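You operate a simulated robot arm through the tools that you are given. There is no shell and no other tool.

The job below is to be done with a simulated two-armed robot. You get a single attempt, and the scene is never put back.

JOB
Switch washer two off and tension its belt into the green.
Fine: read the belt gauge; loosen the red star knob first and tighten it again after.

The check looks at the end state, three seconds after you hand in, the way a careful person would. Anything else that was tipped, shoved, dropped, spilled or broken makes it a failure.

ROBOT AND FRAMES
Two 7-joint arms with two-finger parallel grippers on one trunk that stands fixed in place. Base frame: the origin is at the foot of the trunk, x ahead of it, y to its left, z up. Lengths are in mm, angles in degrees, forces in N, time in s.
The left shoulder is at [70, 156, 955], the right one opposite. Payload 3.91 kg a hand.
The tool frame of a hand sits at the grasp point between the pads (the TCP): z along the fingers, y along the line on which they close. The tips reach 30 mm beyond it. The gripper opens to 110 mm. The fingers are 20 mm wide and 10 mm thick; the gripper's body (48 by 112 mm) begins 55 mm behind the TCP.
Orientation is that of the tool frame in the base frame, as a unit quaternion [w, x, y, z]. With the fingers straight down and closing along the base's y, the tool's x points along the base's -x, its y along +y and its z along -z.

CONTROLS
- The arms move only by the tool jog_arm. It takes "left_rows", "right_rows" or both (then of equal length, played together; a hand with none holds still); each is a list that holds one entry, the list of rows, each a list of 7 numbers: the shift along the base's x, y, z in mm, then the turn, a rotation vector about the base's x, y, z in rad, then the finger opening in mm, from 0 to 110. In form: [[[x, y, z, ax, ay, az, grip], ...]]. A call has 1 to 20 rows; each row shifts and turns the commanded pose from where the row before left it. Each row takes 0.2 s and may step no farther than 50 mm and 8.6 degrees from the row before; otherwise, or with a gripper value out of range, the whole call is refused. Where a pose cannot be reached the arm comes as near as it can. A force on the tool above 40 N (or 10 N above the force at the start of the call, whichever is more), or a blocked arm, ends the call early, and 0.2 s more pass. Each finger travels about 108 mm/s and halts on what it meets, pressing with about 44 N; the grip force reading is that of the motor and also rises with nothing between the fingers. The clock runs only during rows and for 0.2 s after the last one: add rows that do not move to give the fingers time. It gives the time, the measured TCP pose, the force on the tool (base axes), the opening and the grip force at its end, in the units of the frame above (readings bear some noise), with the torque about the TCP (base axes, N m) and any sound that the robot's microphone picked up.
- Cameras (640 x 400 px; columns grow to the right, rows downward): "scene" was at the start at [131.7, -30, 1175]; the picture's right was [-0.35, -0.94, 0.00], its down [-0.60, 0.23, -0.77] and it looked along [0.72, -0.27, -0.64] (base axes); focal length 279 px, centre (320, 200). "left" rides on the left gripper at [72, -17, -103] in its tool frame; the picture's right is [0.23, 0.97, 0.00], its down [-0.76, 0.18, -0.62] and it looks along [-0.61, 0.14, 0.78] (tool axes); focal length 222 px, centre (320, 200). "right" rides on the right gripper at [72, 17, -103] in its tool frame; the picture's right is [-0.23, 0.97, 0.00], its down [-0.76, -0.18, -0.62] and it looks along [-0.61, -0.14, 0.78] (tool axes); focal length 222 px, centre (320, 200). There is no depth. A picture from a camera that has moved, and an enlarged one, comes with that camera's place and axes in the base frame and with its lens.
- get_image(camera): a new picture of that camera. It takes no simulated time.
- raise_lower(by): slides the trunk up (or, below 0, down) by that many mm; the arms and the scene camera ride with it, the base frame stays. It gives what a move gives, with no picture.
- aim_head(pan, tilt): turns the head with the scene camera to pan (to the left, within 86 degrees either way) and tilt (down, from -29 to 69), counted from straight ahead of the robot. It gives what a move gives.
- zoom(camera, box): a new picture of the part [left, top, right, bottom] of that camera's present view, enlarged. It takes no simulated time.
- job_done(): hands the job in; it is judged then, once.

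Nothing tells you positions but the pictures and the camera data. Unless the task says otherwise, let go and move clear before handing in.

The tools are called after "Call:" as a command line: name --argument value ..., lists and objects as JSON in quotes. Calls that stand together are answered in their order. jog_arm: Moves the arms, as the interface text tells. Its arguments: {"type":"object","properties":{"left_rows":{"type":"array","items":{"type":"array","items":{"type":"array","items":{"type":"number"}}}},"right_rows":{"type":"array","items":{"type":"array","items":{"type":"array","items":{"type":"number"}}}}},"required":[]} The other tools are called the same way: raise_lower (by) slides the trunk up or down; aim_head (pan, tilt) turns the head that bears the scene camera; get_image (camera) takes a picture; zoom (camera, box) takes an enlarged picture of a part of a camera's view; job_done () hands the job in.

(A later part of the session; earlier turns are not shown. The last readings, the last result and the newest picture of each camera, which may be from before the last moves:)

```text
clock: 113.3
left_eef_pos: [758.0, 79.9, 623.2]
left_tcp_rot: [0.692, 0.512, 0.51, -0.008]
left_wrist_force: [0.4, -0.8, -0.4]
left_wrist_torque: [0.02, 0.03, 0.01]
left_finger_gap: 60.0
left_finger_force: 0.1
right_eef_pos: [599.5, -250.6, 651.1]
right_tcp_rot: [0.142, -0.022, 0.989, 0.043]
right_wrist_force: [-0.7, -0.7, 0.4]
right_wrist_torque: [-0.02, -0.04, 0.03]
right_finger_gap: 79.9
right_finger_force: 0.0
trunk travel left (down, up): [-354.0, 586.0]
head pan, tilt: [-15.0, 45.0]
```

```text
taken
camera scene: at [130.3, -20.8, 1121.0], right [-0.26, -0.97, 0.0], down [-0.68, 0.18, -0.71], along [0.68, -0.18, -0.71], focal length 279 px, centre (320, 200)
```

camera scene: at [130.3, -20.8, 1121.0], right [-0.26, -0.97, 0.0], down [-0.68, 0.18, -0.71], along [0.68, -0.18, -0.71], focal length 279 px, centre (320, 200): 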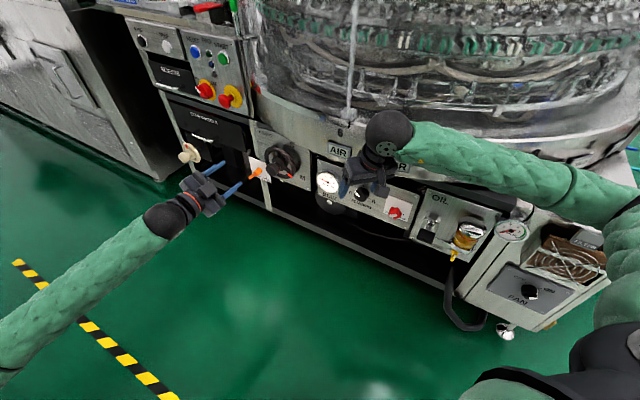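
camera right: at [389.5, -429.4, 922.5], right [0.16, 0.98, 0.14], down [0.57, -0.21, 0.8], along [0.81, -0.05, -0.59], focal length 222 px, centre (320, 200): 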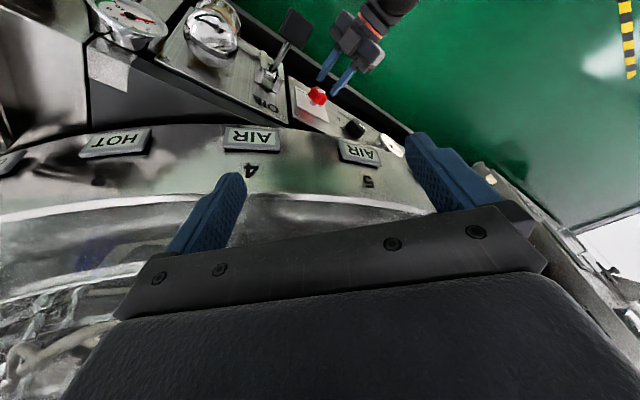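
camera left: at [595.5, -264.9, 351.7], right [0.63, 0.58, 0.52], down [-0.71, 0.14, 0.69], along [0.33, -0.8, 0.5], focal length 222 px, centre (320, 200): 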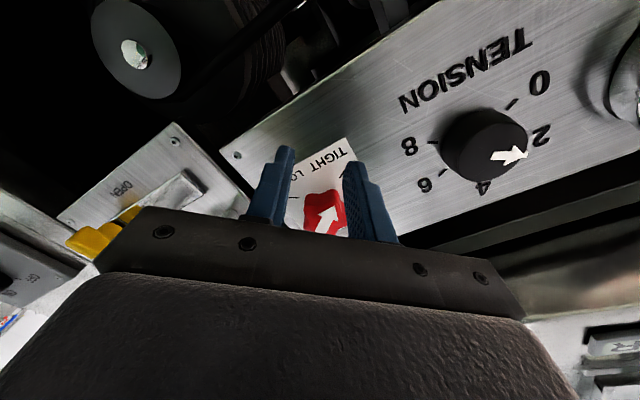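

Clear so far. Now I'll pitch the right hand forward while lowering it, in steps.

Call:
jog_arm --right_rows '[[[1.5, 1.5, -10, 0.0058, -0.0987, -0.0079, 80], [1.5, 1.5, -10, 0.0058, -0.0987, -0.0079, 80], [1.5, 1.5, -10, 0.0058, -0.0987, -0.0079, 80], [1.5, 1.5, -10, 0.0058, -0.0987, -0.0079, 80], [1.5, 1.5, -10, 0.0058, -0.0987, -0.0079, 80], [1.5, 1.5, -10, 0.0058, -0.0987, -0.0079, 80], [0, 0, 0, 0, 0, 0, 80], [0, 0, 0, 0, 0, 0, 80]]]'

Call:
get_image --camera "scene"

```text
clock: 115.1
left_eef_pos: [759.0, 78.1, 623.0]
left_tcp_rot: [0.692, 0.512, 0.509, -0.007]
left_wrist_force: [-0.5, 0.1, -0.4]
left_wrist_torque: [0.0, -0.01, 0.02]
left_finger_gap: 60.2
left_finger_force: 0.1
right_eef_pos: [609.6, -236.3, 594.3]
right_tcp_rot: [0.418, -0.017, 0.907, 0.055]
right_wrist_force: [-0.2, -0.8, -0.4]
right_wrist_torque: [-0.01, -0.03, 0.01]
right_finger_gap: 79.8
right_finger_force: 0.0
right hand out of reach, approached as far as the arm can: row 6
trunk travel left (down, up): [-354.0, 586.0]
head pan, tilt: [-15.0, 45.0]
```

```text
taken
camera scene: at [130.1, -21.2, 1121.0], right [-0.26, -0.97, 0.0], down [-0.68, 0.18, -0.71], along [0.68, -0.18, -0.71], focal length 279 px, centre (320, 200)
```

scene: 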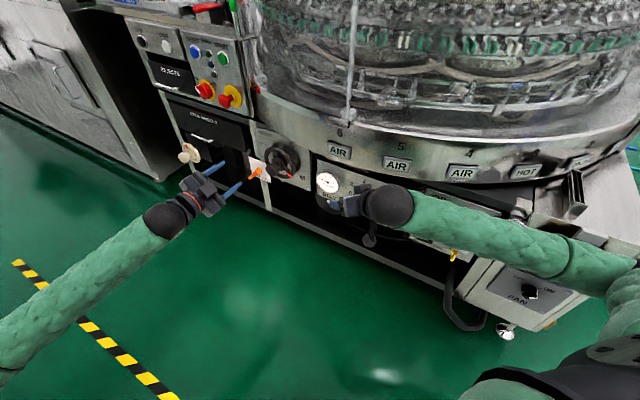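

The right wrist can't bend to face this panel, because its forearm comes in from the wrong side. I'll undo that, park the right hand high and out of the way, then lower the trunk so the left arm gets better clearance at the star.

Call:
jog_arm --right_rows '[[[-1.5, -1.5, 10, -0.0058, 0.0987, 0.0079, 80], [-1.5, -1.5, 10, -0.0058, 0.0987, 0.0079, 80], [-1.5, -1.5, 10, -0.0058, 0.0987, 0.0079, 80], [-1.5, -1.5, 10, -0.0058, 0.0987, 0.0079, 80], [-1.5, -1.5, 10, -0.0058, 0.0987, 0.0079, 80], [-1.5, -1.5, 10, -0.0058, 0.0987, 0.0079, 80], [0, 0, 0, 0, 0, 0, 80], [0, 0, 0, 0, 0, 0, 80]]]'

Call:
jog_arm --right_rows '[[[-7.9, -13.2, 28.6, 0, 0, 0, 80], [-7.9, -13.2, 28.6, 0, 0, 0, 80], [-7.9, -13.2, 28.6, 0, 0, 0, 80], [-7.9, -13.2, 28.6, 0, 0, 0, 80], [-7.9, -13.2, 28.6, 0, 0, 0, 80], [-7.9, -13.2, 28.6, 0, 0, 0, 80], [-7.9, -13.2, 28.6, 0, 0, 0, 80], [-7.9, -13.2, 28.6, 0, 0, 0, 80], [-7.9, -13.2, 28.6, 0, 0, 0, 80], [-7.9, -13.2, 28.6, 0, 0, 0, 80], [-7.9, -13.2, 28.6, 0, 0, 0, 80], [-7.9, -13.2, 28.6, 0, 0, 0, 80], [-7.9, -13.2, 28.6, 0, 0, 0, 80], [-7.9, -13.2, 28.6, 0, 0, 0, 80], [0, 0, 0, 0, 0, 0, 80], [0, 0, 0, 0, 0, 0, 80]]]'

Call:
get_image --camera "scene"

```text
clock: 116.9
left_eef_pos: [757.5, 80.2, 622.6]
left_tcp_rot: [0.692, 0.512, 0.51, -0.008]
left_wrist_force: [0.2, -0.4, -0.4]
left_wrist_torque: [0.03, 0.01, -0.03]
left_finger_gap: 60.0
left_finger_force: 0.2
right_eef_pos: [601.3, -244.8, 654.9]
right_tcp_rot: [0.142, -0.022, 0.989, 0.043]
right_wrist_force: [0.4, 0.5, 0.9]
right_wrist_torque: [0.0, -0.02, 0.03]
right_finger_gap: 79.8
right_finger_force: 0.1
trunk travel left (down, up): [-354.0, 586.0]
head pan, tilt: [-15.0, 45.0]
```

```text
clock: 120.3
left_eef_pos: [758.3, 79.7, 622.8]
left_tcp_rot: [0.692, 0.511, 0.51, -0.008]
left_wrist_force: [0.4, 0.2, 0.2]
left_wrist_torque: [0.0, -0.04, 0.01]
left_finger_gap: 59.8
left_finger_force: 0.1
right_eef_pos: [491.1, -429.4, 1055.1]
right_tcp_rot: [0.141, -0.023, 0.989, 0.045]
right_wrist_force: [-1.0, -0.7, 0.6]
right_wrist_torque: [-0.02, 0.03, 0.0]
right_finger_gap: 79.8
right_finger_force: 0.1
trunk travel left (down, up): [-354.0, 586.0]
head pan, tilt: [-15.0, 45.0]
```

```text
taken
camera scene: at [130.3, -20.9, 1121.0], right [-0.26, -0.97, 0.0], down [-0.68, 0.18, -0.71], along [0.68, -0.18, -0.71], focal length 279 px, centre (320, 200)
```

scene: 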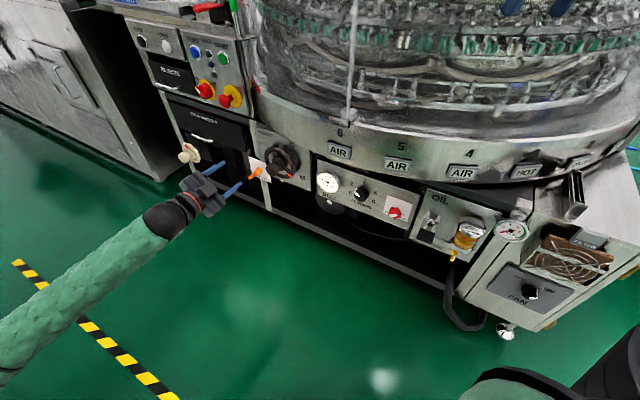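

I'll lower the trunk in steps and check after each one.

Call:
raise_lower --by -100

Call:
raise_lower --by -100

Call:
get_image --camera "scene"

```text
clock: 121.7
left_eef_pos: [757.9, 78.5, 522.6]
left_tcp_rot: [0.692, 0.511, 0.51, -0.008]
left_wrist_force: [-0.3, -0.5, 0.5]
left_wrist_torque: [0.04, -0.01, 0.0]
left_finger_gap: 60.0
left_finger_force: 0.0
right_eef_pos: [490.9, -428.4, 955.2]
right_tcp_rot: [0.142, -0.022, 0.989, 0.043]
right_wrist_force: [-0.2, -0.2, -0.3]
right_wrist_torque: [-0.04, -0.02, -0.01]
right_finger_gap: 80.0
right_finger_force: 0.1
trunk travel left (down, up): [-254.0, 686.0]
head pan, tilt: [-15.0, 45.0]
```

```text
clock: 123.0
left_eef_pos: [757.1, 80.1, 422.5]
left_tcp_rot: [0.692, 0.511, 0.51, -0.007]
left_wrist_force: [0.8, -0.3, 0.1]
left_wrist_torque: [-0.03, 0.0, -0.04]
left_finger_gap: 59.8
left_finger_force: 0.1
right_eef_pos: [490.7, -428.9, 854.2]
right_tcp_rot: [0.142, -0.023, 0.989, 0.043]
right_wrist_force: [0.0, -0.1, 0.0]
right_wrist_torque: [-0.02, -0.01, 0.0]
right_finger_gap: 79.8
right_finger_force: 0.1
trunk travel left (down, up): [-154.0, 786.0]
head pan, tilt: [-15.0, 45.0]
```

```text
taken
camera scene: at [130.1, -20.9, 921.2], right [-0.26, -0.97, 0.0], down [-0.68, 0.18, -0.71], along [0.68, -0.18, -0.71], focal length 279 px, centre (320, 200)
```

scene: 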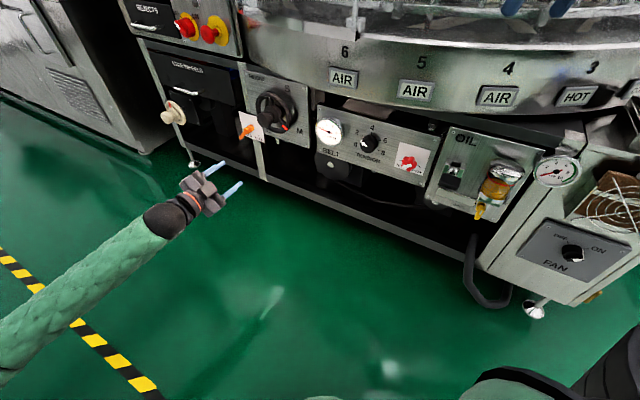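

Call:
jog_arm --left_rows '[[[0, 0, 20, 0, 0, 0, 60], [0, 0, 20, 0, 0, 0, 60], [0, 0, 20, 0, 0, 0, 60], [0, 0, 20, 0, 0, 0, 60], [0, 0, 20, 0, 0, 0, 60], [0, 0, 0, 0, 0, 0, 60]]]'

Call:
raise_lower --by -130

Call:
aim_head --pan -20 --tilt 32

Call:
get_image --camera "scene"

```text
clock: 124.4
left_eef_pos: [759.4, 78.6, 522.1]
left_tcp_rot: [0.692, 0.512, 0.509, -0.007]
left_wrist_force: [-0.2, 0.3, 0.1]
left_wrist_torque: [0.05, 0.0, 0.0]
left_finger_gap: 60.2
left_finger_force: 0.0
right_eef_pos: [490.1, -429.9, 855.2]
right_tcp_rot: [0.141, -0.022, 0.989, 0.044]
right_wrist_force: [-0.5, -0.2, -0.1]
right_wrist_torque: [0.04, 0.0, 0.03]
right_finger_gap: 79.8
right_finger_force: 0.0
trunk travel left (down, up): [-154.0, 786.0]
head pan, tilt: [-15.0, 45.0]
```

```text
clock: 126.0
left_eef_pos: [759.4, 78.0, 392.6]
left_tcp_rot: [0.692, 0.511, 0.509, -0.009]
left_wrist_force: [0.7, 0.5, -0.4]
left_wrist_torque: [0.0, 0.01, 0.01]
left_finger_gap: 60.0
left_finger_force: 0.1
right_eef_pos: [489.4, -429.0, 725.7]
right_tcp_rot: [0.143, -0.022, 0.988, 0.043]
right_wrist_force: [0.1, -0.2, 0.4]
right_wrist_torque: [-0.02, 0.01, 0.0]
right_finger_gap: 79.9
right_finger_force: 0.0
trunk travel left (down, up): [-24.0, 916.0]
head pan, tilt: [-15.0, 45.0]
```

```text
clock: 126.7
left_eef_pos: [759.8, 78.7, 392.7]
left_tcp_rot: [0.692, 0.511, 0.51, -0.008]
left_wrist_force: [-0.2, 0.2, 0.1]
left_wrist_torque: [0.01, -0.03, -0.02]
left_finger_gap: 60.0
left_finger_force: 0.1
right_eef_pos: [488.9, -429.7, 725.4]
right_tcp_rot: [0.143, -0.02, 0.989, 0.042]
right_wrist_force: [0.8, -0.1, -0.4]
right_wrist_torque: [-0.01, -0.02, -0.02]
right_finger_gap: 79.6
right_finger_force: 0.1
trunk travel left (down, up): [-24.0, 916.0]
head pan, tilt: [-20.0, 32.0]
```

```text
taken
camera scene: at [134.8, -29.9, 810.7], right [-0.34, -0.94, 0.0], down [-0.5, 0.18, -0.85], along [0.8, -0.29, -0.53], focal length 279 px, centre (320, 200)
```

scene: 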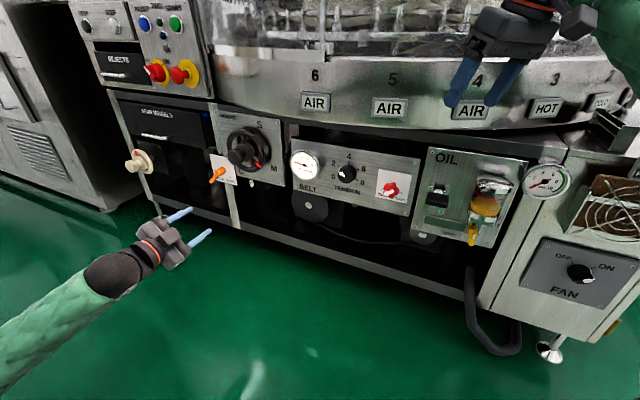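

The trunk is steady and low. I'll now bring the left hand back toward the star, correcting its slight downward pitch on the way.

Call:
jog_arm --left_rows '[[[-8.3, -21.4, 3.1, -0.015, -0.0147, 0, 80], [-8.3, -21.4, 3.1, -0.015, -0.0147, 0, 80], [-8.3, -21.4, 3.1, 0, 0, 0, 80], [-8.3, -21.4, 3.1, 0, 0, 0, 80], [-8.3, -21.4, 3.1, 0, 0, 0, 80], [-8.3, -21.4, 3.1, 0, 0, 0, 80], [-8.3, -21.4, 3.1, 0, 0, 0, 80], [-8.3, -21.4, 3.1, 0, 0, 0, 80], [-8.3, -21.4, 3.1, 0, 0, 0, 80], [-8.3, -21.4, 3.1, 0, 0, 0, 80], [-8.3, -21.4, 3.1, 0, 0, 0, 80], [-8.3, -21.4, 3.1, 0, 0, 0, 80], [-8.3, -21.4, 3.1, 0, 0, 0, 80], [0, 0, 0, 0, 0, 0, 80], [0, 0, 0, 0, 0, 0, 80]]]'

Call:
get_image --camera "scene"

```text
clock: 129.9
left_eef_pos: [651.4, -199.6, 434.3]
left_tcp_rot: [0.708, 0.5, 0.499, -0.006]
left_wrist_force: [-0.6, 0.4, 0.3]
left_wrist_torque: [-0.03, -0.01, 0.04]
left_finger_gap: 79.9
left_finger_force: 0.2
right_eef_pos: [489.2, -429.7, 725.5]
right_tcp_rot: [0.142, -0.022, 0.989, 0.043]
right_wrist_force: [0.2, 0.5, 0.0]
right_wrist_torque: [-0.03, -0.01, 0.03]
right_finger_gap: 79.8
right_finger_force: 0.2
trunk travel left (down, up): [-24.0, 916.0]
head pan, tilt: [-20.0, 32.0]
```

```text
taken
camera scene: at [134.8, -29.8, 810.8], right [-0.34, -0.94, 0.0], down [-0.5, 0.18, -0.85], along [0.8, -0.29, -0.53], focal length 279 px, centre (320, 200)
```

scene: 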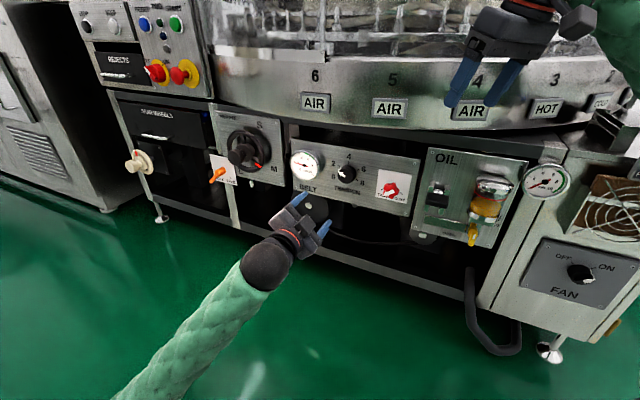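

Call:
jog_arm --left_rows '[[[-8.2, -21.4, 2.9, 0, 0, 0, 80], [-8.2, -21.4, 2.9, 0, 0, 0, 80], [-8.2, -21.4, 2.9, 0, 0, 0, 80], [-8.2, -21.4, 2.9, 0, 0, 0, 80], [-8.2, -21.4, 2.9, 0, 0, 0, 80], [-8.2, -21.4, 2.9, 0, 0, 0, 80], [-8.2, -21.4, 2.9, 0, 0, 0, 80], [0, 0, 0, 0, 0, 0, 80], [0, 0, 0, 0, 0, 0, 80]]]'

Call:
get_image --camera "scene"

Call:
zoom --camera "left" --box '[220, 40, 420, 220]'

Call:
aim_head --pan 0 --tilt 67

Call:
get_image --camera "scene"

```text
clock: 131.9
left_eef_pos: [592.7, -348.4, 452.9]
left_tcp_rot: [0.707, 0.5, 0.5, -0.007]
left_wrist_force: [-0.2, 0.1, 0.0]
left_wrist_torque: [0.02, -0.01, -0.01]
left_finger_gap: 80.1
left_finger_force: 0.0
right_eef_pos: [489.0, -430.5, 726.4]
right_tcp_rot: [0.143, -0.022, 0.989, 0.042]
right_wrist_force: [-0.4, 0.1, 0.5]
right_wrist_torque: [0.03, -0.04, -0.03]
right_finger_gap: 80.0
right_finger_force: 0.1
trunk travel left (down, up): [-24.0, 916.0]
head pan, tilt: [-20.0, 32.0]
```

```text
taken
camera scene: at [134.7, -29.9, 810.8], right [-0.34, -0.94, 0.0], down [-0.5, 0.18, -0.85], along [0.8, -0.29, -0.53], focal length 279 px, centre (320, 200)
```

scene: 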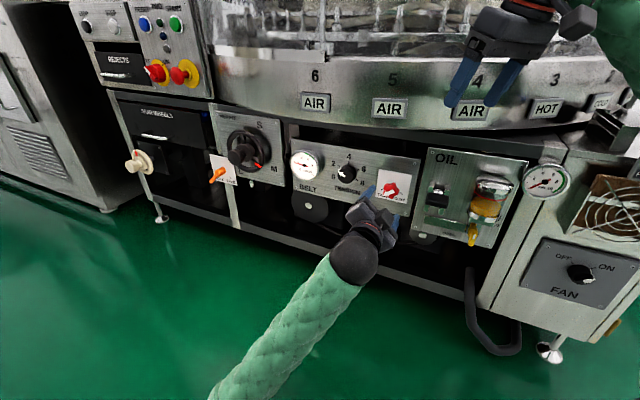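

```text
2.22 times, centred on (320, 130) of left
camera zoom: at [548.8, -248.6, 389.6], right [0.61, 0.6, 0.52], down [-0.73, 0.16, 0.67], along [0.31, -0.79, 0.53], focal length 494 px, centre (320, 356)
```

zoom: 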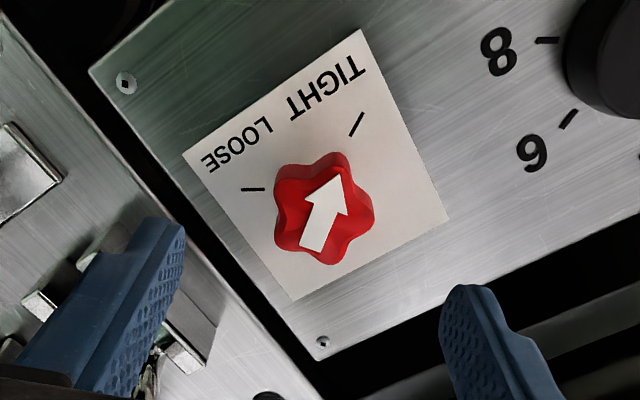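

```text
clock: 132.9
left_eef_pos: [593.2, -350.6, 452.4]
left_tcp_rot: [0.708, 0.499, 0.5, -0.007]
left_wrist_force: [-0.5, 0.3, -0.5]
left_wrist_torque: [-0.03, -0.04, 0.02]
left_finger_gap: 80.1
left_finger_force: 0.1
right_eef_pos: [489.3, -429.1, 725.7]
right_tcp_rot: [0.143, -0.022, 0.989, 0.043]
right_wrist_force: [-0.1, 0.3, 0.1]
right_wrist_torque: [0.01, 0.0, -0.01]
right_finger_gap: 80.2
right_finger_force: 0.1
trunk travel left (down, up): [-24.0, 916.0]
head pan, tilt: [0.0, 67.0]
```

```text
taken
camera scene: at [108.9, 0.7, 764.2], right [0.0, -1.0, 0.0], down [-0.92, 0.0, -0.39], along [0.39, 0.0, -0.92], focal length 279 px, centre (320, 200)
```

scene: 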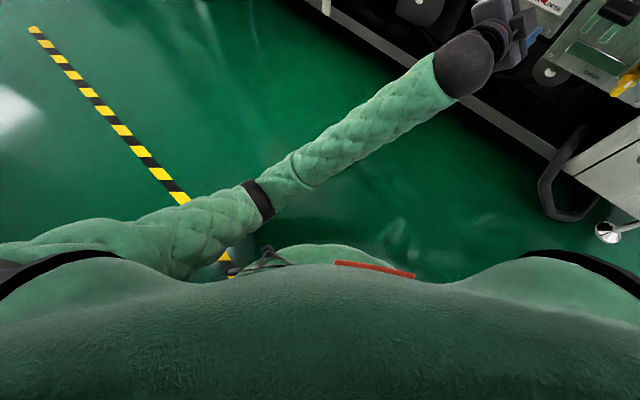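

The elbow is now well clear of the chest and the star is centred in view. I'll advance along the axis and use a soft squeeze.

Call:
jog_arm --left_rows '[[[5.7, -4.6, 0.8, 0, 0, 0, 80], [5.2, -5.2, 0, 0, 0, 0, 80], [5.2, -5.2, 0, 0, 0, 0, 80], [5.2, -5.2, 0, 0, 0, 0, 80], [5.2, -5.2, 0, 0, 0, 0, 80], [5.2, -5.2, 0, 0, 0, 0, 80], [5.2, -5.2, 0, 0, 0, 0, 80], [5.2, -5.2, 0, 0, 0, 0, 80], [5.2, -5.2, 0, 0, 0, 0, 70], [5.2, -5.2, 0, 0, 0, 0, 60], [0, 0, 0, 0, 0, 0, 50], [0, 0, 0, 0, 0, 0, 45], [0, 0, 0, 0, 0, 0, 45]]]'

Call:
zoom --camera "left" --box '[230, 90, 410, 230]'

```text
clock: 135.7
left_eef_pos: [647.0, -399.3, 454.8]
left_tcp_rot: [0.707, 0.5, 0.499, -0.007]
left_wrist_force: [0.3, 0.3, 0.7]
left_wrist_torque: [0.0, -0.01, 0.0]
left_finger_gap: 44.9
left_finger_force: 0.1
right_eef_pos: [489.9, -429.5, 727.0]
right_tcp_rot: [0.143, -0.022, 0.989, 0.043]
right_wrist_force: [-0.2, -1.1, -0.2]
right_wrist_torque: [0.0, 0.0, 0.01]
right_finger_gap: 79.9
right_finger_force: 0.1
trunk travel left (down, up): [-24.0, 916.0]
head pan, tilt: [0.0, 67.0]
```

```text
2.86 times, centred on (320, 160) of left
camera zoom: at [601.8, -299.9, 391.3], right [0.61, 0.6, 0.52], down [-0.73, 0.16, 0.67], along [0.31, -0.79, 0.53], focal length 635 px, centre (320, 314)
```

zoom: 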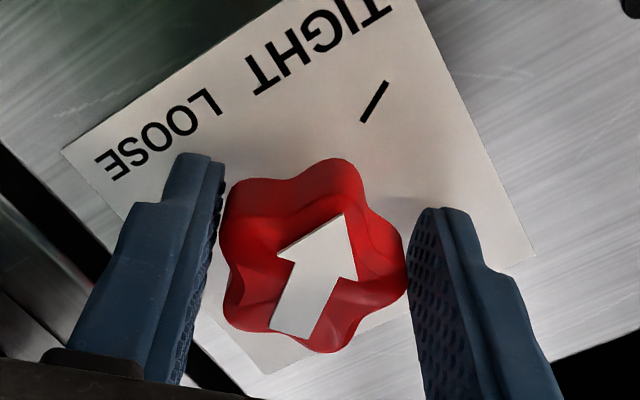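

Call:
jog_arm --left_rows '[[[-0.66, -0.65, -0.9, 0, 0, 0, 45], [0, 0, 0, 0, 0, 0, 40], [0, 0, 0, 0, 0, 0, 36], [0, 0, 0, 0, 0, 0, 34], [0, 0, 0, 0, 0, 0, 34], [0, 0, 0, 0, 0, 0, 34]]]'

Call:
zoom --camera "left" --box '[230, 90, 410, 230]'

Call:
jog_arm --left_rows '[[[0, 0, 0, 0, 0, 0, 34], [0, 0, 0, 0, 0, 0, 34], [0, 0, 0, 0, 0, 0, 34]]]'

```text
clock: 137.1
left_eef_pos: [646.4, -402.1, 453.1]
left_tcp_rot: [0.707, 0.501, 0.499, -0.007]
left_wrist_force: [-4.5, 0.6, -5.0]
left_wrist_torque: [-0.3, -0.34, 0.43]
left_finger_gap: 37.8
left_finger_force: 45.2
right_eef_pos: [489.8, -428.6, 725.9]
right_tcp_rot: [0.142, -0.023, 0.989, 0.043]
right_wrist_force: [-0.8, 0.0, 0.2]
right_wrist_torque: [-0.04, 0.0, -0.05]
right_finger_gap: 80.1
right_finger_force: 0.0
trunk travel left (down, up): [-24.0, 916.0]
head pan, tilt: [0.0, 67.0]
```

```text
2.86 times, centred on (320, 160) of left
camera zoom: at [600.9, -301.0, 389.9], right [0.61, 0.6, 0.52], down [-0.73, 0.16, 0.67], along [0.31, -0.79, 0.53], focal length 635 px, centre (320, 314)
```

zoom: 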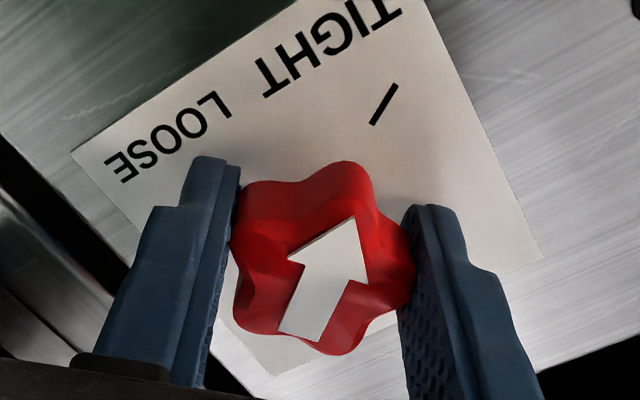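

```text
clock: 137.9
left_eef_pos: [644.9, -401.8, 454.3]
left_tcp_rot: [0.707, 0.501, 0.499, -0.007]
left_wrist_force: [-8.1, 1.1, -6.9]
left_wrist_torque: [-0.21, -0.26, 0.4]
left_finger_gap: 38.2
left_finger_force: 45.1
right_eef_pos: [488.5, -428.7, 725.9]
right_tcp_rot: [0.143, -0.022, 0.989, 0.042]
right_wrist_force: [0.2, -0.2, 0.2]
right_wrist_torque: [-0.03, 0.03, 0.0]
right_finger_gap: 79.8
right_finger_force: 0.1
trunk travel left (down, up): [-24.0, 916.0]
head pan, tilt: [0.0, 67.0]
```

Now both pads grip evenly at 45 N with only about 10 N net side force. I'll try turning counter-clockwise.

Call:
jog_arm --left_rows '[[[-0.2, -0.2, -0.25, -0.0354, 0.0354, 0, 30], [0, 0, 0, -0.0354, 0.0354, 0, 30], [0, 0, 0, -0.0354, 0.0354, 0, 30], [0, 0, 0, -0.0354, 0.0354, 0, 30], [0, 0, 0, 0, 0, 0, 30]]]'

Call:
zoom --camera "left" --box '[230, 90, 410, 230]'

```text
clock: 138.8
left_eef_pos: [644.6, -402.9, 453.3]
left_tcp_rot: [0.705, 0.464, 0.533, -0.061]
left_wrist_force: [-7.0, -8.9, -7.6]
left_wrist_torque: [-0.45, -0.55, 0.52]
left_finger_gap: 38.1
left_finger_force: 45.0
right_eef_pos: [488.8, -429.6, 726.8]
right_tcp_rot: [0.143, -0.022, 0.989, 0.043]
right_wrist_force: [1.0, 0.2, -0.1]
right_wrist_torque: [0.01, -0.02, 0.01]
right_finger_gap: 80.1
right_finger_force: 0.1
trunk travel left (down, up): [-24.0, 916.0]
head pan, tilt: [0.0, 67.0]
stopped in row 4 (left hand): the force on the tool passed its limit at 51 N (the readings are from after the stop); the commanded pose is now the measured one
```

```text
2.86 times, centred on (320, 160) of left
camera zoom: at [594.1, -307.9, 384.7], right [0.66, 0.64, 0.39], down [-0.65, 0.24, 0.72], along [0.37, -0.73, 0.57], focal length 635 px, centre (320, 314)
```

zoom: 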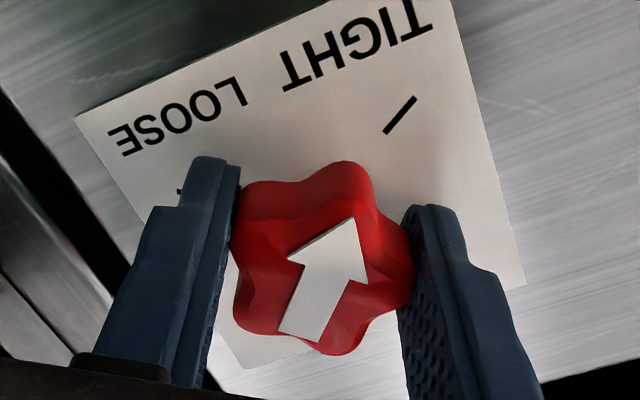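

It turned about 10° with the knob following. The side force points the same way each time, so the rotation centre is slightly off. I'll add a compensating shift to each step.

Call:
jog_arm --left_rows '[[[-0.3, -0.3, -0.3, 0, 0, 0, 30], [-0.25, -0.25, -0.23, -0.0354, 0.0354, 0, 30], [-0.25, -0.25, -0.23, -0.0354, 0.0354, 0, 30], [-0.25, -0.25, -0.22, -0.0354, 0.0354, 0, 30], [-0.25, -0.25, -0.22, -0.0354, 0.0354, 0, 30], [-0.25, -0.25, -0.21, -0.0354, 0.0354, 0, 30], [0, 0, 0, 0, 0, 0, 30]]]'

Call:
zoom --camera "left" --box '[230, 90, 410, 230]'

```text
clock: 139.3
left_eef_pos: [644.8, -402.1, 452.4]
left_tcp_rot: [0.705, 0.461, 0.535, -0.065]
left_wrist_force: [-5.6, -11.6, -7.4]
left_wrist_torque: [-0.39, -0.39, 0.59]
left_finger_gap: 38.0
left_finger_force: 45.0
right_eef_pos: [488.7, -429.6, 726.7]
right_tcp_rot: [0.144, -0.022, 0.988, 0.043]
right_wrist_force: [0.4, 0.1, 0.3]
right_wrist_torque: [0.0, -0.01, 0.0]
right_finger_gap: 79.6
right_finger_force: 0.0
trunk travel left (down, up): [-24.0, 916.0]
head pan, tilt: [0.0, 67.0]
stopped in row 2 (left hand): the force on the tool passed its limit at 51 N (the readings are from after the stop); the commanded pose is now the measured one
```

```text
2.86 times, centred on (320, 160) of left
camera zoom: at [593.9, -308.3, 384.4], right [0.67, 0.64, 0.38], down [-0.65, 0.24, 0.72], along [0.37, -0.73, 0.58], focal length 635 px, centre (320, 314)
```

zoom: 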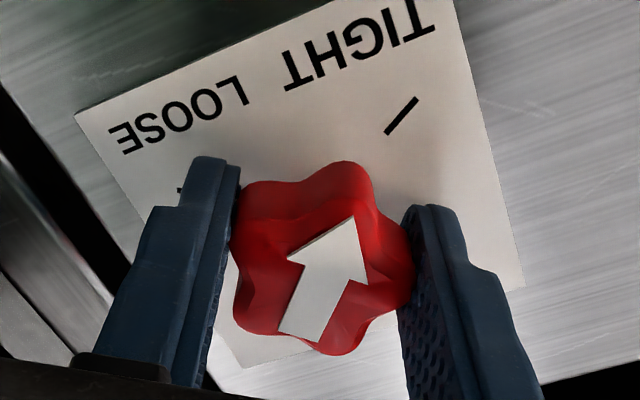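

I'll hold still for a moment to see whether the force ramps by itself or only when turning.

Call:
jog_arm --left_rows '[[[0, 0, 0, 0, 0, 0, 30]]]'

Call:
jog_arm --left_rows '[[[0, 0, 0, 0, 0, 0, 30], [0, 0, 0, 0, 0, 0, 30]]]'

Call:
jog_arm --left_rows '[[[0, 0, 0, 0, 0, 0, 30], [0, 0, 0, 0, 0, 0, 30], [0, 0, 0, 0, 0, 0, 30], [0, 0, 0, 0, 0, 0, 30]]]'

```text
clock: 139.8
left_eef_pos: [644.8, -402.6, 452.8]
left_tcp_rot: [0.704, 0.462, 0.535, -0.066]
left_wrist_force: [-12.5, -11.8, -12.7]
left_wrist_torque: [0.02, -0.07, 0.56]
left_finger_gap: 37.9
left_finger_force: 44.9
right_eef_pos: [489.7, -429.3, 725.2]
right_tcp_rot: [0.143, -0.021, 0.989, 0.042]
right_wrist_force: [-0.3, -0.7, 0.2]
right_wrist_torque: [-0.01, 0.01, 0.01]
right_finger_gap: 80.1
right_finger_force: 0.1
trunk travel left (down, up): [-24.0, 916.0]
head pan, tilt: [0.0, 67.0]
```

```text
clock: 140.3
left_eef_pos: [644.8, -401.7, 454.5]
left_tcp_rot: [0.705, 0.462, 0.535, -0.064]
left_wrist_force: [-14.0, -17.8, -13.6]
left_wrist_torque: [0.17, 0.09, 0.75]
left_finger_gap: 37.6
left_finger_force: 45.1
right_eef_pos: [488.9, -430.0, 726.3]
right_tcp_rot: [0.143, -0.021, 0.989, 0.044]
right_wrist_force: [-0.4, -0.6, -0.4]
right_wrist_torque: [0.02, -0.01, 0.03]
right_finger_gap: 80.2
right_finger_force: 0.0
trunk travel left (down, up): [-24.0, 916.0]
head pan, tilt: [0.0, 67.0]
```

```text
clock: 141.3
left_eef_pos: [644.5, -401.2, 453.7]
left_tcp_rot: [0.704, 0.461, 0.535, -0.065]
left_wrist_force: [-15.3, -25.6, -13.5]
left_wrist_torque: [-0.14, -0.2, 0.5]
left_finger_gap: 38.0
left_finger_force: 45.1
right_eef_pos: [489.7, -430.2, 725.1]
right_tcp_rot: [0.143, -0.021, 0.989, 0.044]
right_wrist_force: [-0.5, 0.7, 0.1]
right_wrist_torque: [-0.01, 0.01, 0.01]
right_finger_gap: 80.0
right_finger_force: 0.1
trunk travel left (down, up): [-24.0, 916.0]
head pan, tilt: [0.0, 67.0]
```

The force ramps while holding, so the controller integrates toward a commanded point that is slightly off. I'll shift the command in the direction of the force and watch it.

Call:
jog_arm --left_rows '[[[-0.6, -1.0, -0.6, 0, 0, 0, 30], [0, 0, 0, 0, 0, 0, 30]]]'

Call:
jog_arm --left_rows '[[[0, 0, 0, 0, 0, 0, 30], [0, 0, 0, 0, 0, 0, 30], [0, 0, 0, 0, 0, 0, 30]]]'

```text
clock: 141.9
left_eef_pos: [645.6, -402.2, 452.5]
left_tcp_rot: [0.705, 0.461, 0.535, -0.063]
left_wrist_force: [-29.6, -15.7, -15.3]
left_wrist_torque: [-0.09, -0.22, 0.37]
left_finger_gap: 37.7
left_finger_force: 44.8
right_eef_pos: [489.8, -429.7, 725.5]
right_tcp_rot: [0.143, -0.022, 0.989, 0.043]
right_wrist_force: [0.2, 1.5, -0.6]
right_wrist_torque: [0.03, 0.01, -0.01]
right_finger_gap: 80.0
right_finger_force: 0.0
trunk travel left (down, up): [-24.0, 916.0]
head pan, tilt: [0.0, 67.0]
```

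```text
clock: 142.8
left_eef_pos: [645.2, -401.0, 452.7]
left_tcp_rot: [0.705, 0.462, 0.534, -0.063]
left_wrist_force: [-12.0, -7.6, -4.9]
left_wrist_torque: [0.45, 0.39, 1.4]
left_finger_gap: 37.9
left_finger_force: 45.3
right_eef_pos: [488.8, -429.9, 726.3]
right_tcp_rot: [0.143, -0.022, 0.989, 0.043]
right_wrist_force: [0.7, 0.7, -0.1]
right_wrist_torque: [0.0, 0.0, 0.0]
right_finger_gap: 79.9
right_finger_force: 0.1
trunk travel left (down, up): [-24.0, 916.0]
head pan, tilt: [0.0, 67.0]
stopped in row 3 (left hand): the force on the tool passed its limit at 48 N (the readings are from after the stop); the commanded pose is now the measured one
```

Comparing several views, the true knob axis is about 3.4 mm from my grip centre along the pads' width. That explains the side load as the hand turns. I'll open, move the centre onto the axis and regrip.

Call:
jog_arm --left_rows '[[[0, 0, 0, 0, 0, 0, 46], [0, 0, 0, 0, 0, 0, 46], [-1.7, -0.6, 2.6, 0, 0, 0, 46], [0, 0, 0, 0, 0, 0, 46], [0, 0, 0, 0, 0, 0, 46], [0, 0, 0, 0, 0, 0, 46]]]'

Call:
zoom --camera "left" --box '[230, 90, 410, 230]'

```text
clock: 144.2
left_eef_pos: [643.8, -401.4, 455.8]
left_tcp_rot: [0.705, 0.462, 0.534, -0.063]
left_wrist_force: [-0.1, 0.2, -0.9]
left_wrist_torque: [-0.03, 0.0, 0.0]
left_finger_gap: 46.2
left_finger_force: 0.1
right_eef_pos: [488.7, -428.7, 725.6]
right_tcp_rot: [0.143, -0.022, 0.989, 0.042]
right_wrist_force: [-0.1, 0.4, 0.7]
right_wrist_torque: [-0.01, 0.0, 0.02]
right_finger_gap: 80.1
right_finger_force: 0.0
trunk travel left (down, up): [-24.0, 916.0]
head pan, tilt: [0.0, 67.0]
```

```text
2.86 times, centred on (320, 160) of left
camera zoom: at [593.2, -308.0, 386.8], right [0.66, 0.64, 0.38], down [-0.65, 0.24, 0.72], along [0.37, -0.73, 0.58], focal length 635 px, centre (320, 314)
```

zoom: 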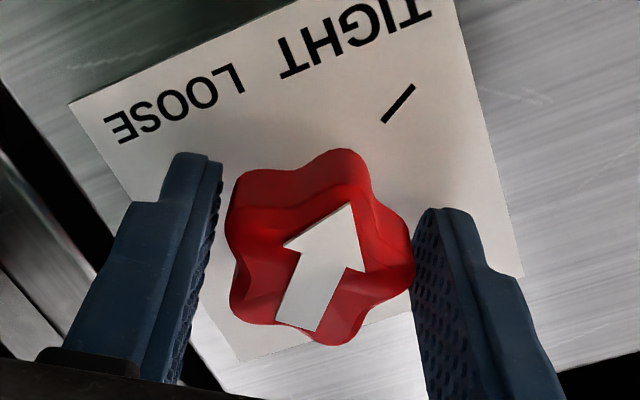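

Now it's centred both ways. I'll close and turn counter-clockwise at a moderate pace.

Call:
jog_arm --left_rows '[[[0, 0, 0, 0, 0, 0, 38], [0, 0, 0, 0, 0, 0, 30], [0, 0, 0, -0.0636, 0.0636, 0, 30], [0, 0, 0, -0.0778, 0.0778, 0, 30], [0, 0, 0, -0.0778, 0.0778, 0, 30], [0, 0, 0, -0.0778, 0.0778, 0, 30], [0, 0, 0, -0.0778, 0.0778, 0, 30], [0, 0, 0, -0.0778, 0.0778, 0, 30]]]'

Call:
zoom --camera "left" --box '[230, 90, 410, 230]'

```text
clock: 144.9
left_eef_pos: [643.4, -402.6, 455.8]
left_tcp_rot: [0.705, 0.459, 0.536, -0.069]
left_wrist_force: [-9.4, -5.7, -9.6]
left_wrist_torque: [-0.38, -0.37, 0.52]
left_finger_gap: 37.8
left_finger_force: 44.7
right_eef_pos: [489.4, -430.4, 725.7]
right_tcp_rot: [0.144, -0.022, 0.988, 0.044]
right_wrist_force: [0.1, 0.3, -0.8]
right_wrist_torque: [-0.03, 0.01, 0.0]
right_finger_gap: 80.1
right_finger_force: 0.0
trunk travel left (down, up): [-24.0, 916.0]
head pan, tilt: [0.0, 67.0]
stopped in row 3 (left hand): the force on the tool passed its limit at 56 N (the readings are from after the stop); the commanded pose is now the measured one
```

```text
2.86 times, centred on (320, 160) of left
camera zoom: at [592.3, -309.2, 386.3], right [0.67, 0.64, 0.37], down [-0.64, 0.25, 0.73], along [0.37, -0.72, 0.58], focal length 635 px, centre (320, 314)
```

zoom: 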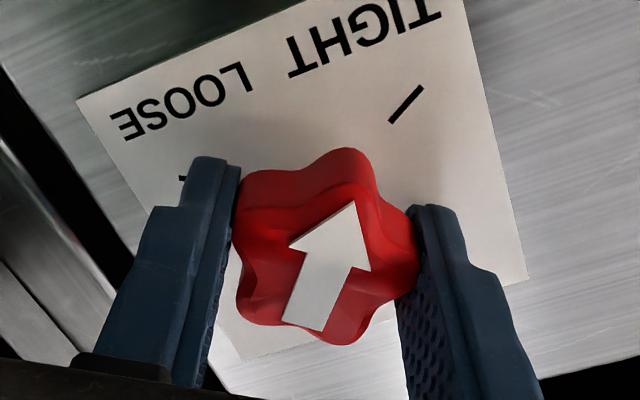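

When closing, the pads actually centre at column ~326 of this view rather than 320. I'll open, shift 1.3 mm to match, and try again.

Call:
jog_arm --left_rows '[[[0, 0, 0, 0, 0, 0, 46], [0, 0, 0, 0, 0, 0, 46], [0, 0, 0, 0, 0, 0, 46], [0, 0, 0, 0, 0, 0, 46]]]'

Call:
zoom --camera "left" --box '[230, 90, 410, 230]'

```text
clock: 145.9
left_eef_pos: [643.2, -402.0, 456.8]
left_tcp_rot: [0.705, 0.458, 0.537, -0.069]
left_wrist_force: [1.0, -0.6, 0.2]
left_wrist_torque: [0.02, 0.01, 0.01]
left_finger_gap: 46.0
left_finger_force: 0.0
right_eef_pos: [489.3, -428.7, 726.5]
right_tcp_rot: [0.143, -0.022, 0.989, 0.043]
right_wrist_force: [-0.3, 0.4, -0.4]
right_wrist_torque: [0.01, 0.03, 0.0]
right_finger_gap: 80.1
right_finger_force: 0.0
trunk travel left (down, up): [-24.0, 916.0]
head pan, tilt: [0.0, 67.0]
```

```text
2.86 times, centred on (320, 160) of left
camera zoom: at [592.9, -308.5, 386.8], right [0.67, 0.64, 0.37], down [-0.64, 0.25, 0.72], along [0.37, -0.72, 0.58], focal length 635 px, centre (320, 314)
```

zoom: 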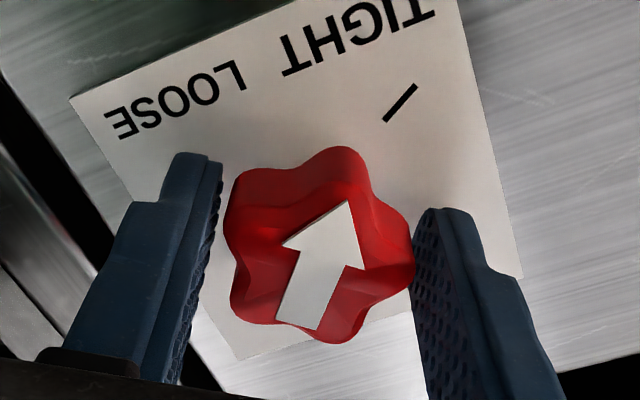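

Call:
jog_arm --left_rows '[[[-0.8, -0.85, -0.75, 0, 0, 0, 46], [0, 0, 0, 0, 0, 0, 46], [0, 0, 0, 0, 0, 0, 46], [0, 0, 0, 0, 0, 0, 46]]]'

Call:
zoom --camera "left" --box '[230, 90, 410, 230]'

Call:
jog_arm --left_rows '[[[0, 0, 0, 0, 0, 0, 39], [0, 0, 0, 0, 0, 0, 34], [0, 0, 0, 0, 0, 0, 30]]]'

Call:
zoom --camera "left" --box '[230, 90, 410, 230]'

```text
clock: 146.9
left_eef_pos: [644.0, -401.5, 456.1]
left_tcp_rot: [0.705, 0.459, 0.536, -0.067]
left_wrist_force: [-1.0, -0.6, -0.3]
left_wrist_torque: [-0.02, -0.02, -0.01]
left_finger_gap: 46.1
left_finger_force: 0.1
right_eef_pos: [488.6, -429.2, 726.5]
right_tcp_rot: [0.143, -0.022, 0.989, 0.042]
right_wrist_force: [-0.2, 0.6, 1.1]
right_wrist_torque: [-0.04, 0.02, -0.01]
right_finger_gap: 80.1
right_finger_force: 0.0
trunk travel left (down, up): [-24.0, 916.0]
head pan, tilt: [0.0, 67.0]
```

```text
2.86 times, centred on (320, 160) of left
camera zoom: at [592.9, -308.7, 386.7], right [0.67, 0.64, 0.37], down [-0.64, 0.25, 0.72], along [0.37, -0.72, 0.58], focal length 635 px, centre (320, 314)
```

zoom: 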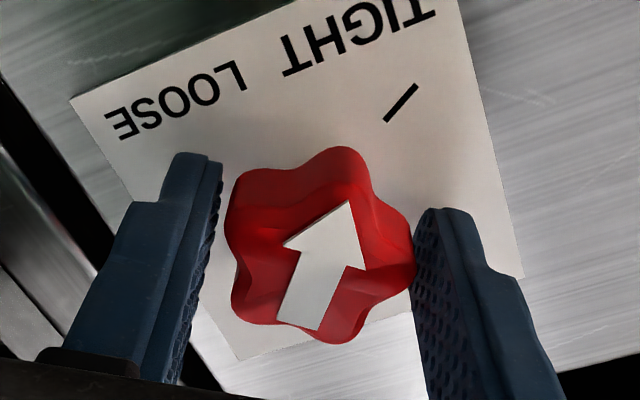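

```text
clock: 147.7
left_eef_pos: [642.6, -403.0, 456.2]
left_tcp_rot: [0.705, 0.46, 0.536, -0.068]
left_wrist_force: [-16.9, -3.9, -12.2]
left_wrist_torque: [-0.32, -0.32, 0.15]
left_finger_gap: 37.7
left_finger_force: 45.2
right_eef_pos: [490.0, -428.4, 726.6]
right_tcp_rot: [0.143, -0.023, 0.989, 0.043]
right_wrist_force: [0.0, -0.2, 0.6]
right_wrist_torque: [-0.02, -0.01, -0.02]
right_finger_gap: 80.0
right_finger_force: 0.0
trunk travel left (down, up): [-24.0, 916.0]
head pan, tilt: [0.0, 67.0]
```

```text
2.86 times, centred on (320, 160) of left
camera zoom: at [592.2, -309.5, 386.6], right [0.67, 0.64, 0.37], down [-0.64, 0.25, 0.72], along [0.37, -0.72, 0.58], focal length 635 px, centre (320, 314)
```

zoom: 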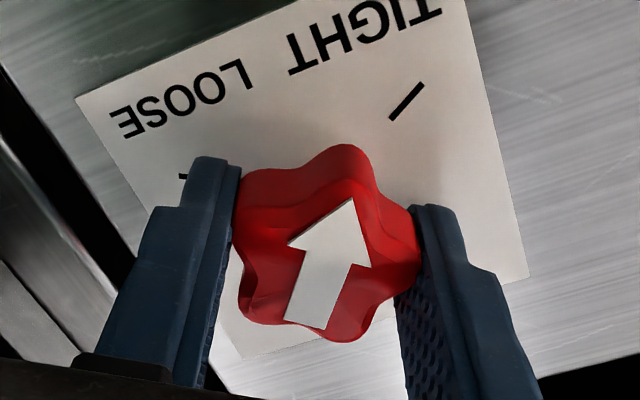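

Small shifts are lost to joint stiction, so centring perfectly is hard. I'll test whether a much lighter squeeze still turns the knob, since that limits the side force.

Call:
jog_arm --left_rows '[[[0, 0, 0, 0, 0, 0, 42], [0, 0, 0, 0, 0, 0, 38.5], [0, 0, 0, 0, 0, 0, 37], [0, 0, 0, -0.0424, 0.0424, 0, 37], [0, 0, 0, -0.0707, 0.0707, 0, 37], [0, 0, 0, -0.0707, 0.0707, 0, 37], [0, 0, 0, -0.0707, 0.0707, 0, 37], [0, 0, 0, 0, 0, 0, 37]]]'

Call:
zoom --camera "left" --box '[230, 90, 410, 230]'

```text
clock: 148.8
left_eef_pos: [649.3, -397.9, 457.0]
left_tcp_rot: [0.705, 0.444, 0.547, -0.086]
left_wrist_force: [-19.4, -27.3, -9.8]
left_wrist_torque: [0.11, 0.15, 0.21]
left_finger_gap: 53.6
left_finger_force: 17.5
right_eef_pos: [487.8, -430.9, 727.0]
right_tcp_rot: [0.143, -0.021, 0.988, 0.044]
right_wrist_force: [-0.3, 0.6, -0.1]
right_wrist_torque: [0.01, 0.01, -0.03]
right_finger_gap: 80.2
right_finger_force: 0.1
trunk travel left (down, up): [-24.0, 916.0]
head pan, tilt: [0.0, 67.0]
stopped in row 5 (left hand): the force on the tool passed its limit at 50 N (the readings are from after the stop); the commanded pose is now the measured one
```

```text
2.86 times, centred on (320, 160) of left
camera zoom: at [596.1, -307.5, 387.4], right [0.68, 0.66, 0.33], down [-0.62, 0.28, 0.73], along [0.39, -0.7, 0.6], focal length 635 px, centre (320, 314)
```

zoom: 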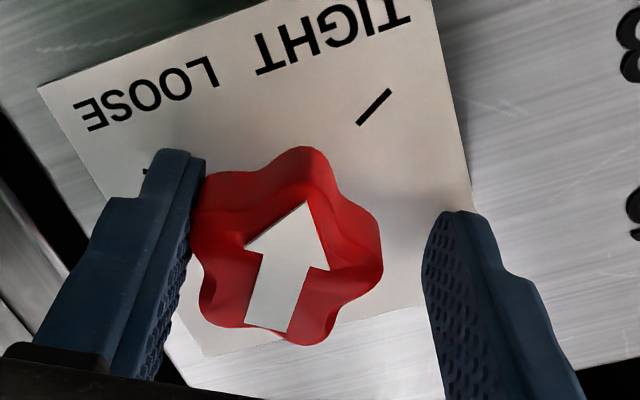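

The hand was pushed about 8 mm sideways as it rotated, so something other than the knob is loading the arm. I'll check the trunk's pose and look around the arm.

Call:
get_image --camera "scene"

Call:
get_image --camera "right"

Call:
get_image --camera "left"

```text
taken
camera scene: at [108.5, -0.5, 764.1], right [0.0, -1.0, 0.0], down [-0.92, 0.0, -0.39], along [0.39, 0.0, -0.92], focal length 279 px, centre (320, 200)
```

scene: 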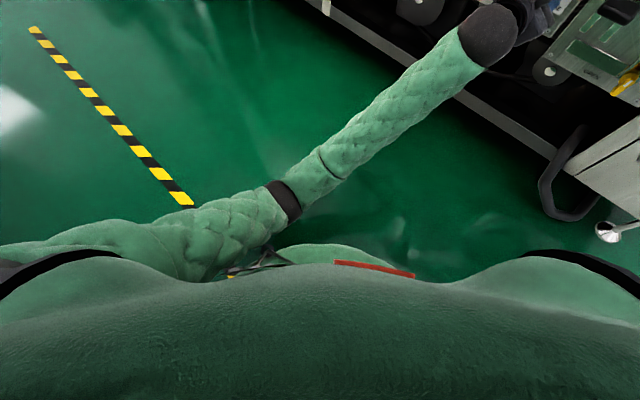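

```text
taken
camera right: at [389.0, -425.4, 806.5], right [0.16, 0.98, 0.14], down [0.56, -0.21, 0.8], along [0.81, -0.05, -0.58], focal length 222 px, centre (320, 200)
```

right: 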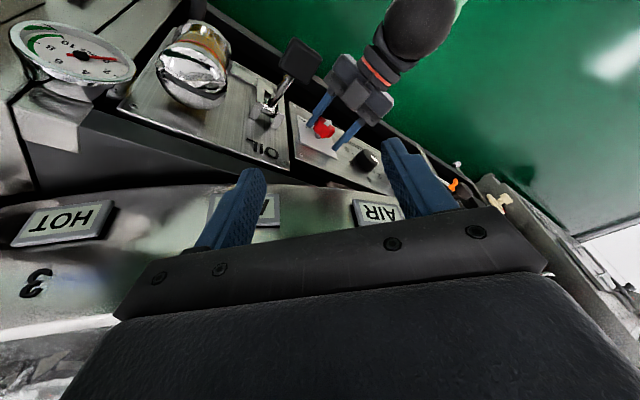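

```text
taken
camera left: at [596.1, -307.5, 387.4], right [0.68, 0.66, 0.33], down [-0.62, 0.28, 0.73], along [0.39, -0.7, 0.6], focal length 222 px, centre (320, 200)
```

left: 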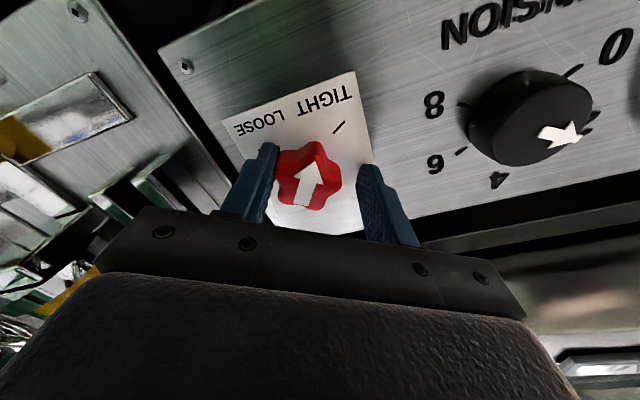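

I see now: as the hand rolls counter-clockwise, the arm solver swings the elbow inward into the chest. I'll back off, roll the hand far clockwise first so the elbow swings outward, and start the turn from there.

Call:
jog_arm --left_rows '[[[0, 0, 0, 0, 0, 0, 80], [0, 0, 0, 0, 0, 0, 80], [-8, 8, 0, 0, 0, 0, 80], [-8, 8, 0, 0, 0, 0, 80], [-8, 8, 0, 0, 0, 0, 80], [-8, 8, 0, 0, 0, 0, 80], [-8, 8, 0, 0, 0, 0, 80], [-8, 8, 0, 0, 0, 0, 80], [0, 0, 0, 0.082, -0.083, 0, 80], [0, 0, 0, 0.082, -0.083, 0, 80], [0, 0, 0, 0.082, -0.083, 0, 80], [0, 0, 0, 0.082, -0.083, 0, 80], [0, 0, 0, 0.082, -0.083, 0, 80], [0, 0, 0, 0.082, -0.083, 0, 80], [0, 0, 0, 0.082, -0.083, 0, 80], [0, 0, 0, 0.082, -0.083, 0, 80], [0, 0, 0, 0.082, -0.083, 0, 80], [0, 0, 0, 0.082, -0.083, 0, 80], [0, 0, 0, 0, 0, 0, 80], [0, 0, 0, 0, 0, 0, 80]]]'

Call:
get_image --camera "scene"

Call:
get_image --camera "left"

```text
clock: 153.0
left_eef_pos: [604.8, -348.1, 458.7]
left_tcp_rot: [0.631, 0.675, 0.214, 0.315]
left_wrist_force: [0.4, -0.7, 0.7]
left_wrist_torque: [0.03, 0.0, 0.0]
left_finger_gap: 80.3
left_finger_force: 0.0
right_eef_pos: [489.9, -428.6, 725.9]
right_tcp_rot: [0.142, -0.021, 0.989, 0.042]
right_wrist_force: [0.2, -0.1, -0.1]
right_wrist_torque: [-0.01, 0.01, 0.02]
right_finger_gap: 79.9
right_finger_force: 0.0
trunk travel left (down, up): [-24.0, 916.0]
head pan, tilt: [0.0, 67.0]
```

```text
taken
camera scene: at [108.8, 0.8, 764.1], right [0.0, -1.0, 0.0], down [-0.92, 0.0, -0.39], along [0.39, 0.0, -0.92], focal length 279 px, centre (320, 200)
```

scene: 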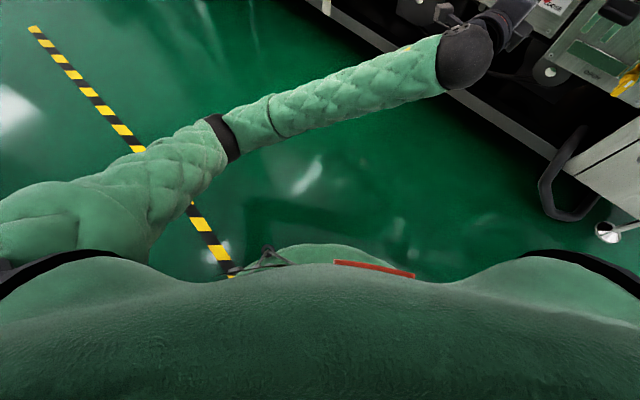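

```text
taken
camera left: at [585.0, -222.0, 453.7], right [0.05, 0.05, 1.0], down [-0.99, -0.09, 0.06], along [0.1, -0.99, 0.04], focal length 222 px, centre (320, 200)
```

left: 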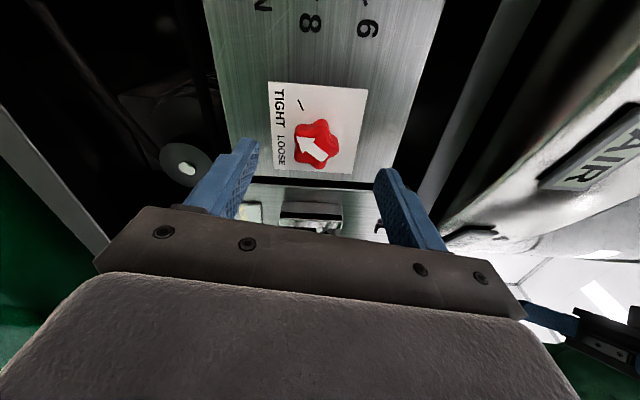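

The elbow is now well outside. I'll zoom in to check how the star's lobes line up with the fingers.

Call:
zoom --camera "left" --box '[230, 60, 410, 210]'

```text
2.67 times, centred on (320, 135) of left
camera zoom: at [585.0, -222.0, 453.7], right [0.05, 0.05, 1.0], down [-0.99, -0.09, 0.06], along [0.1, -0.99, 0.04], focal length 592 px, centre (320, 373)
```

zoom: 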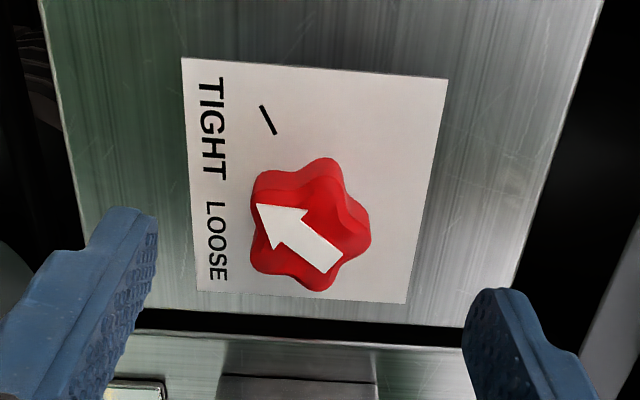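

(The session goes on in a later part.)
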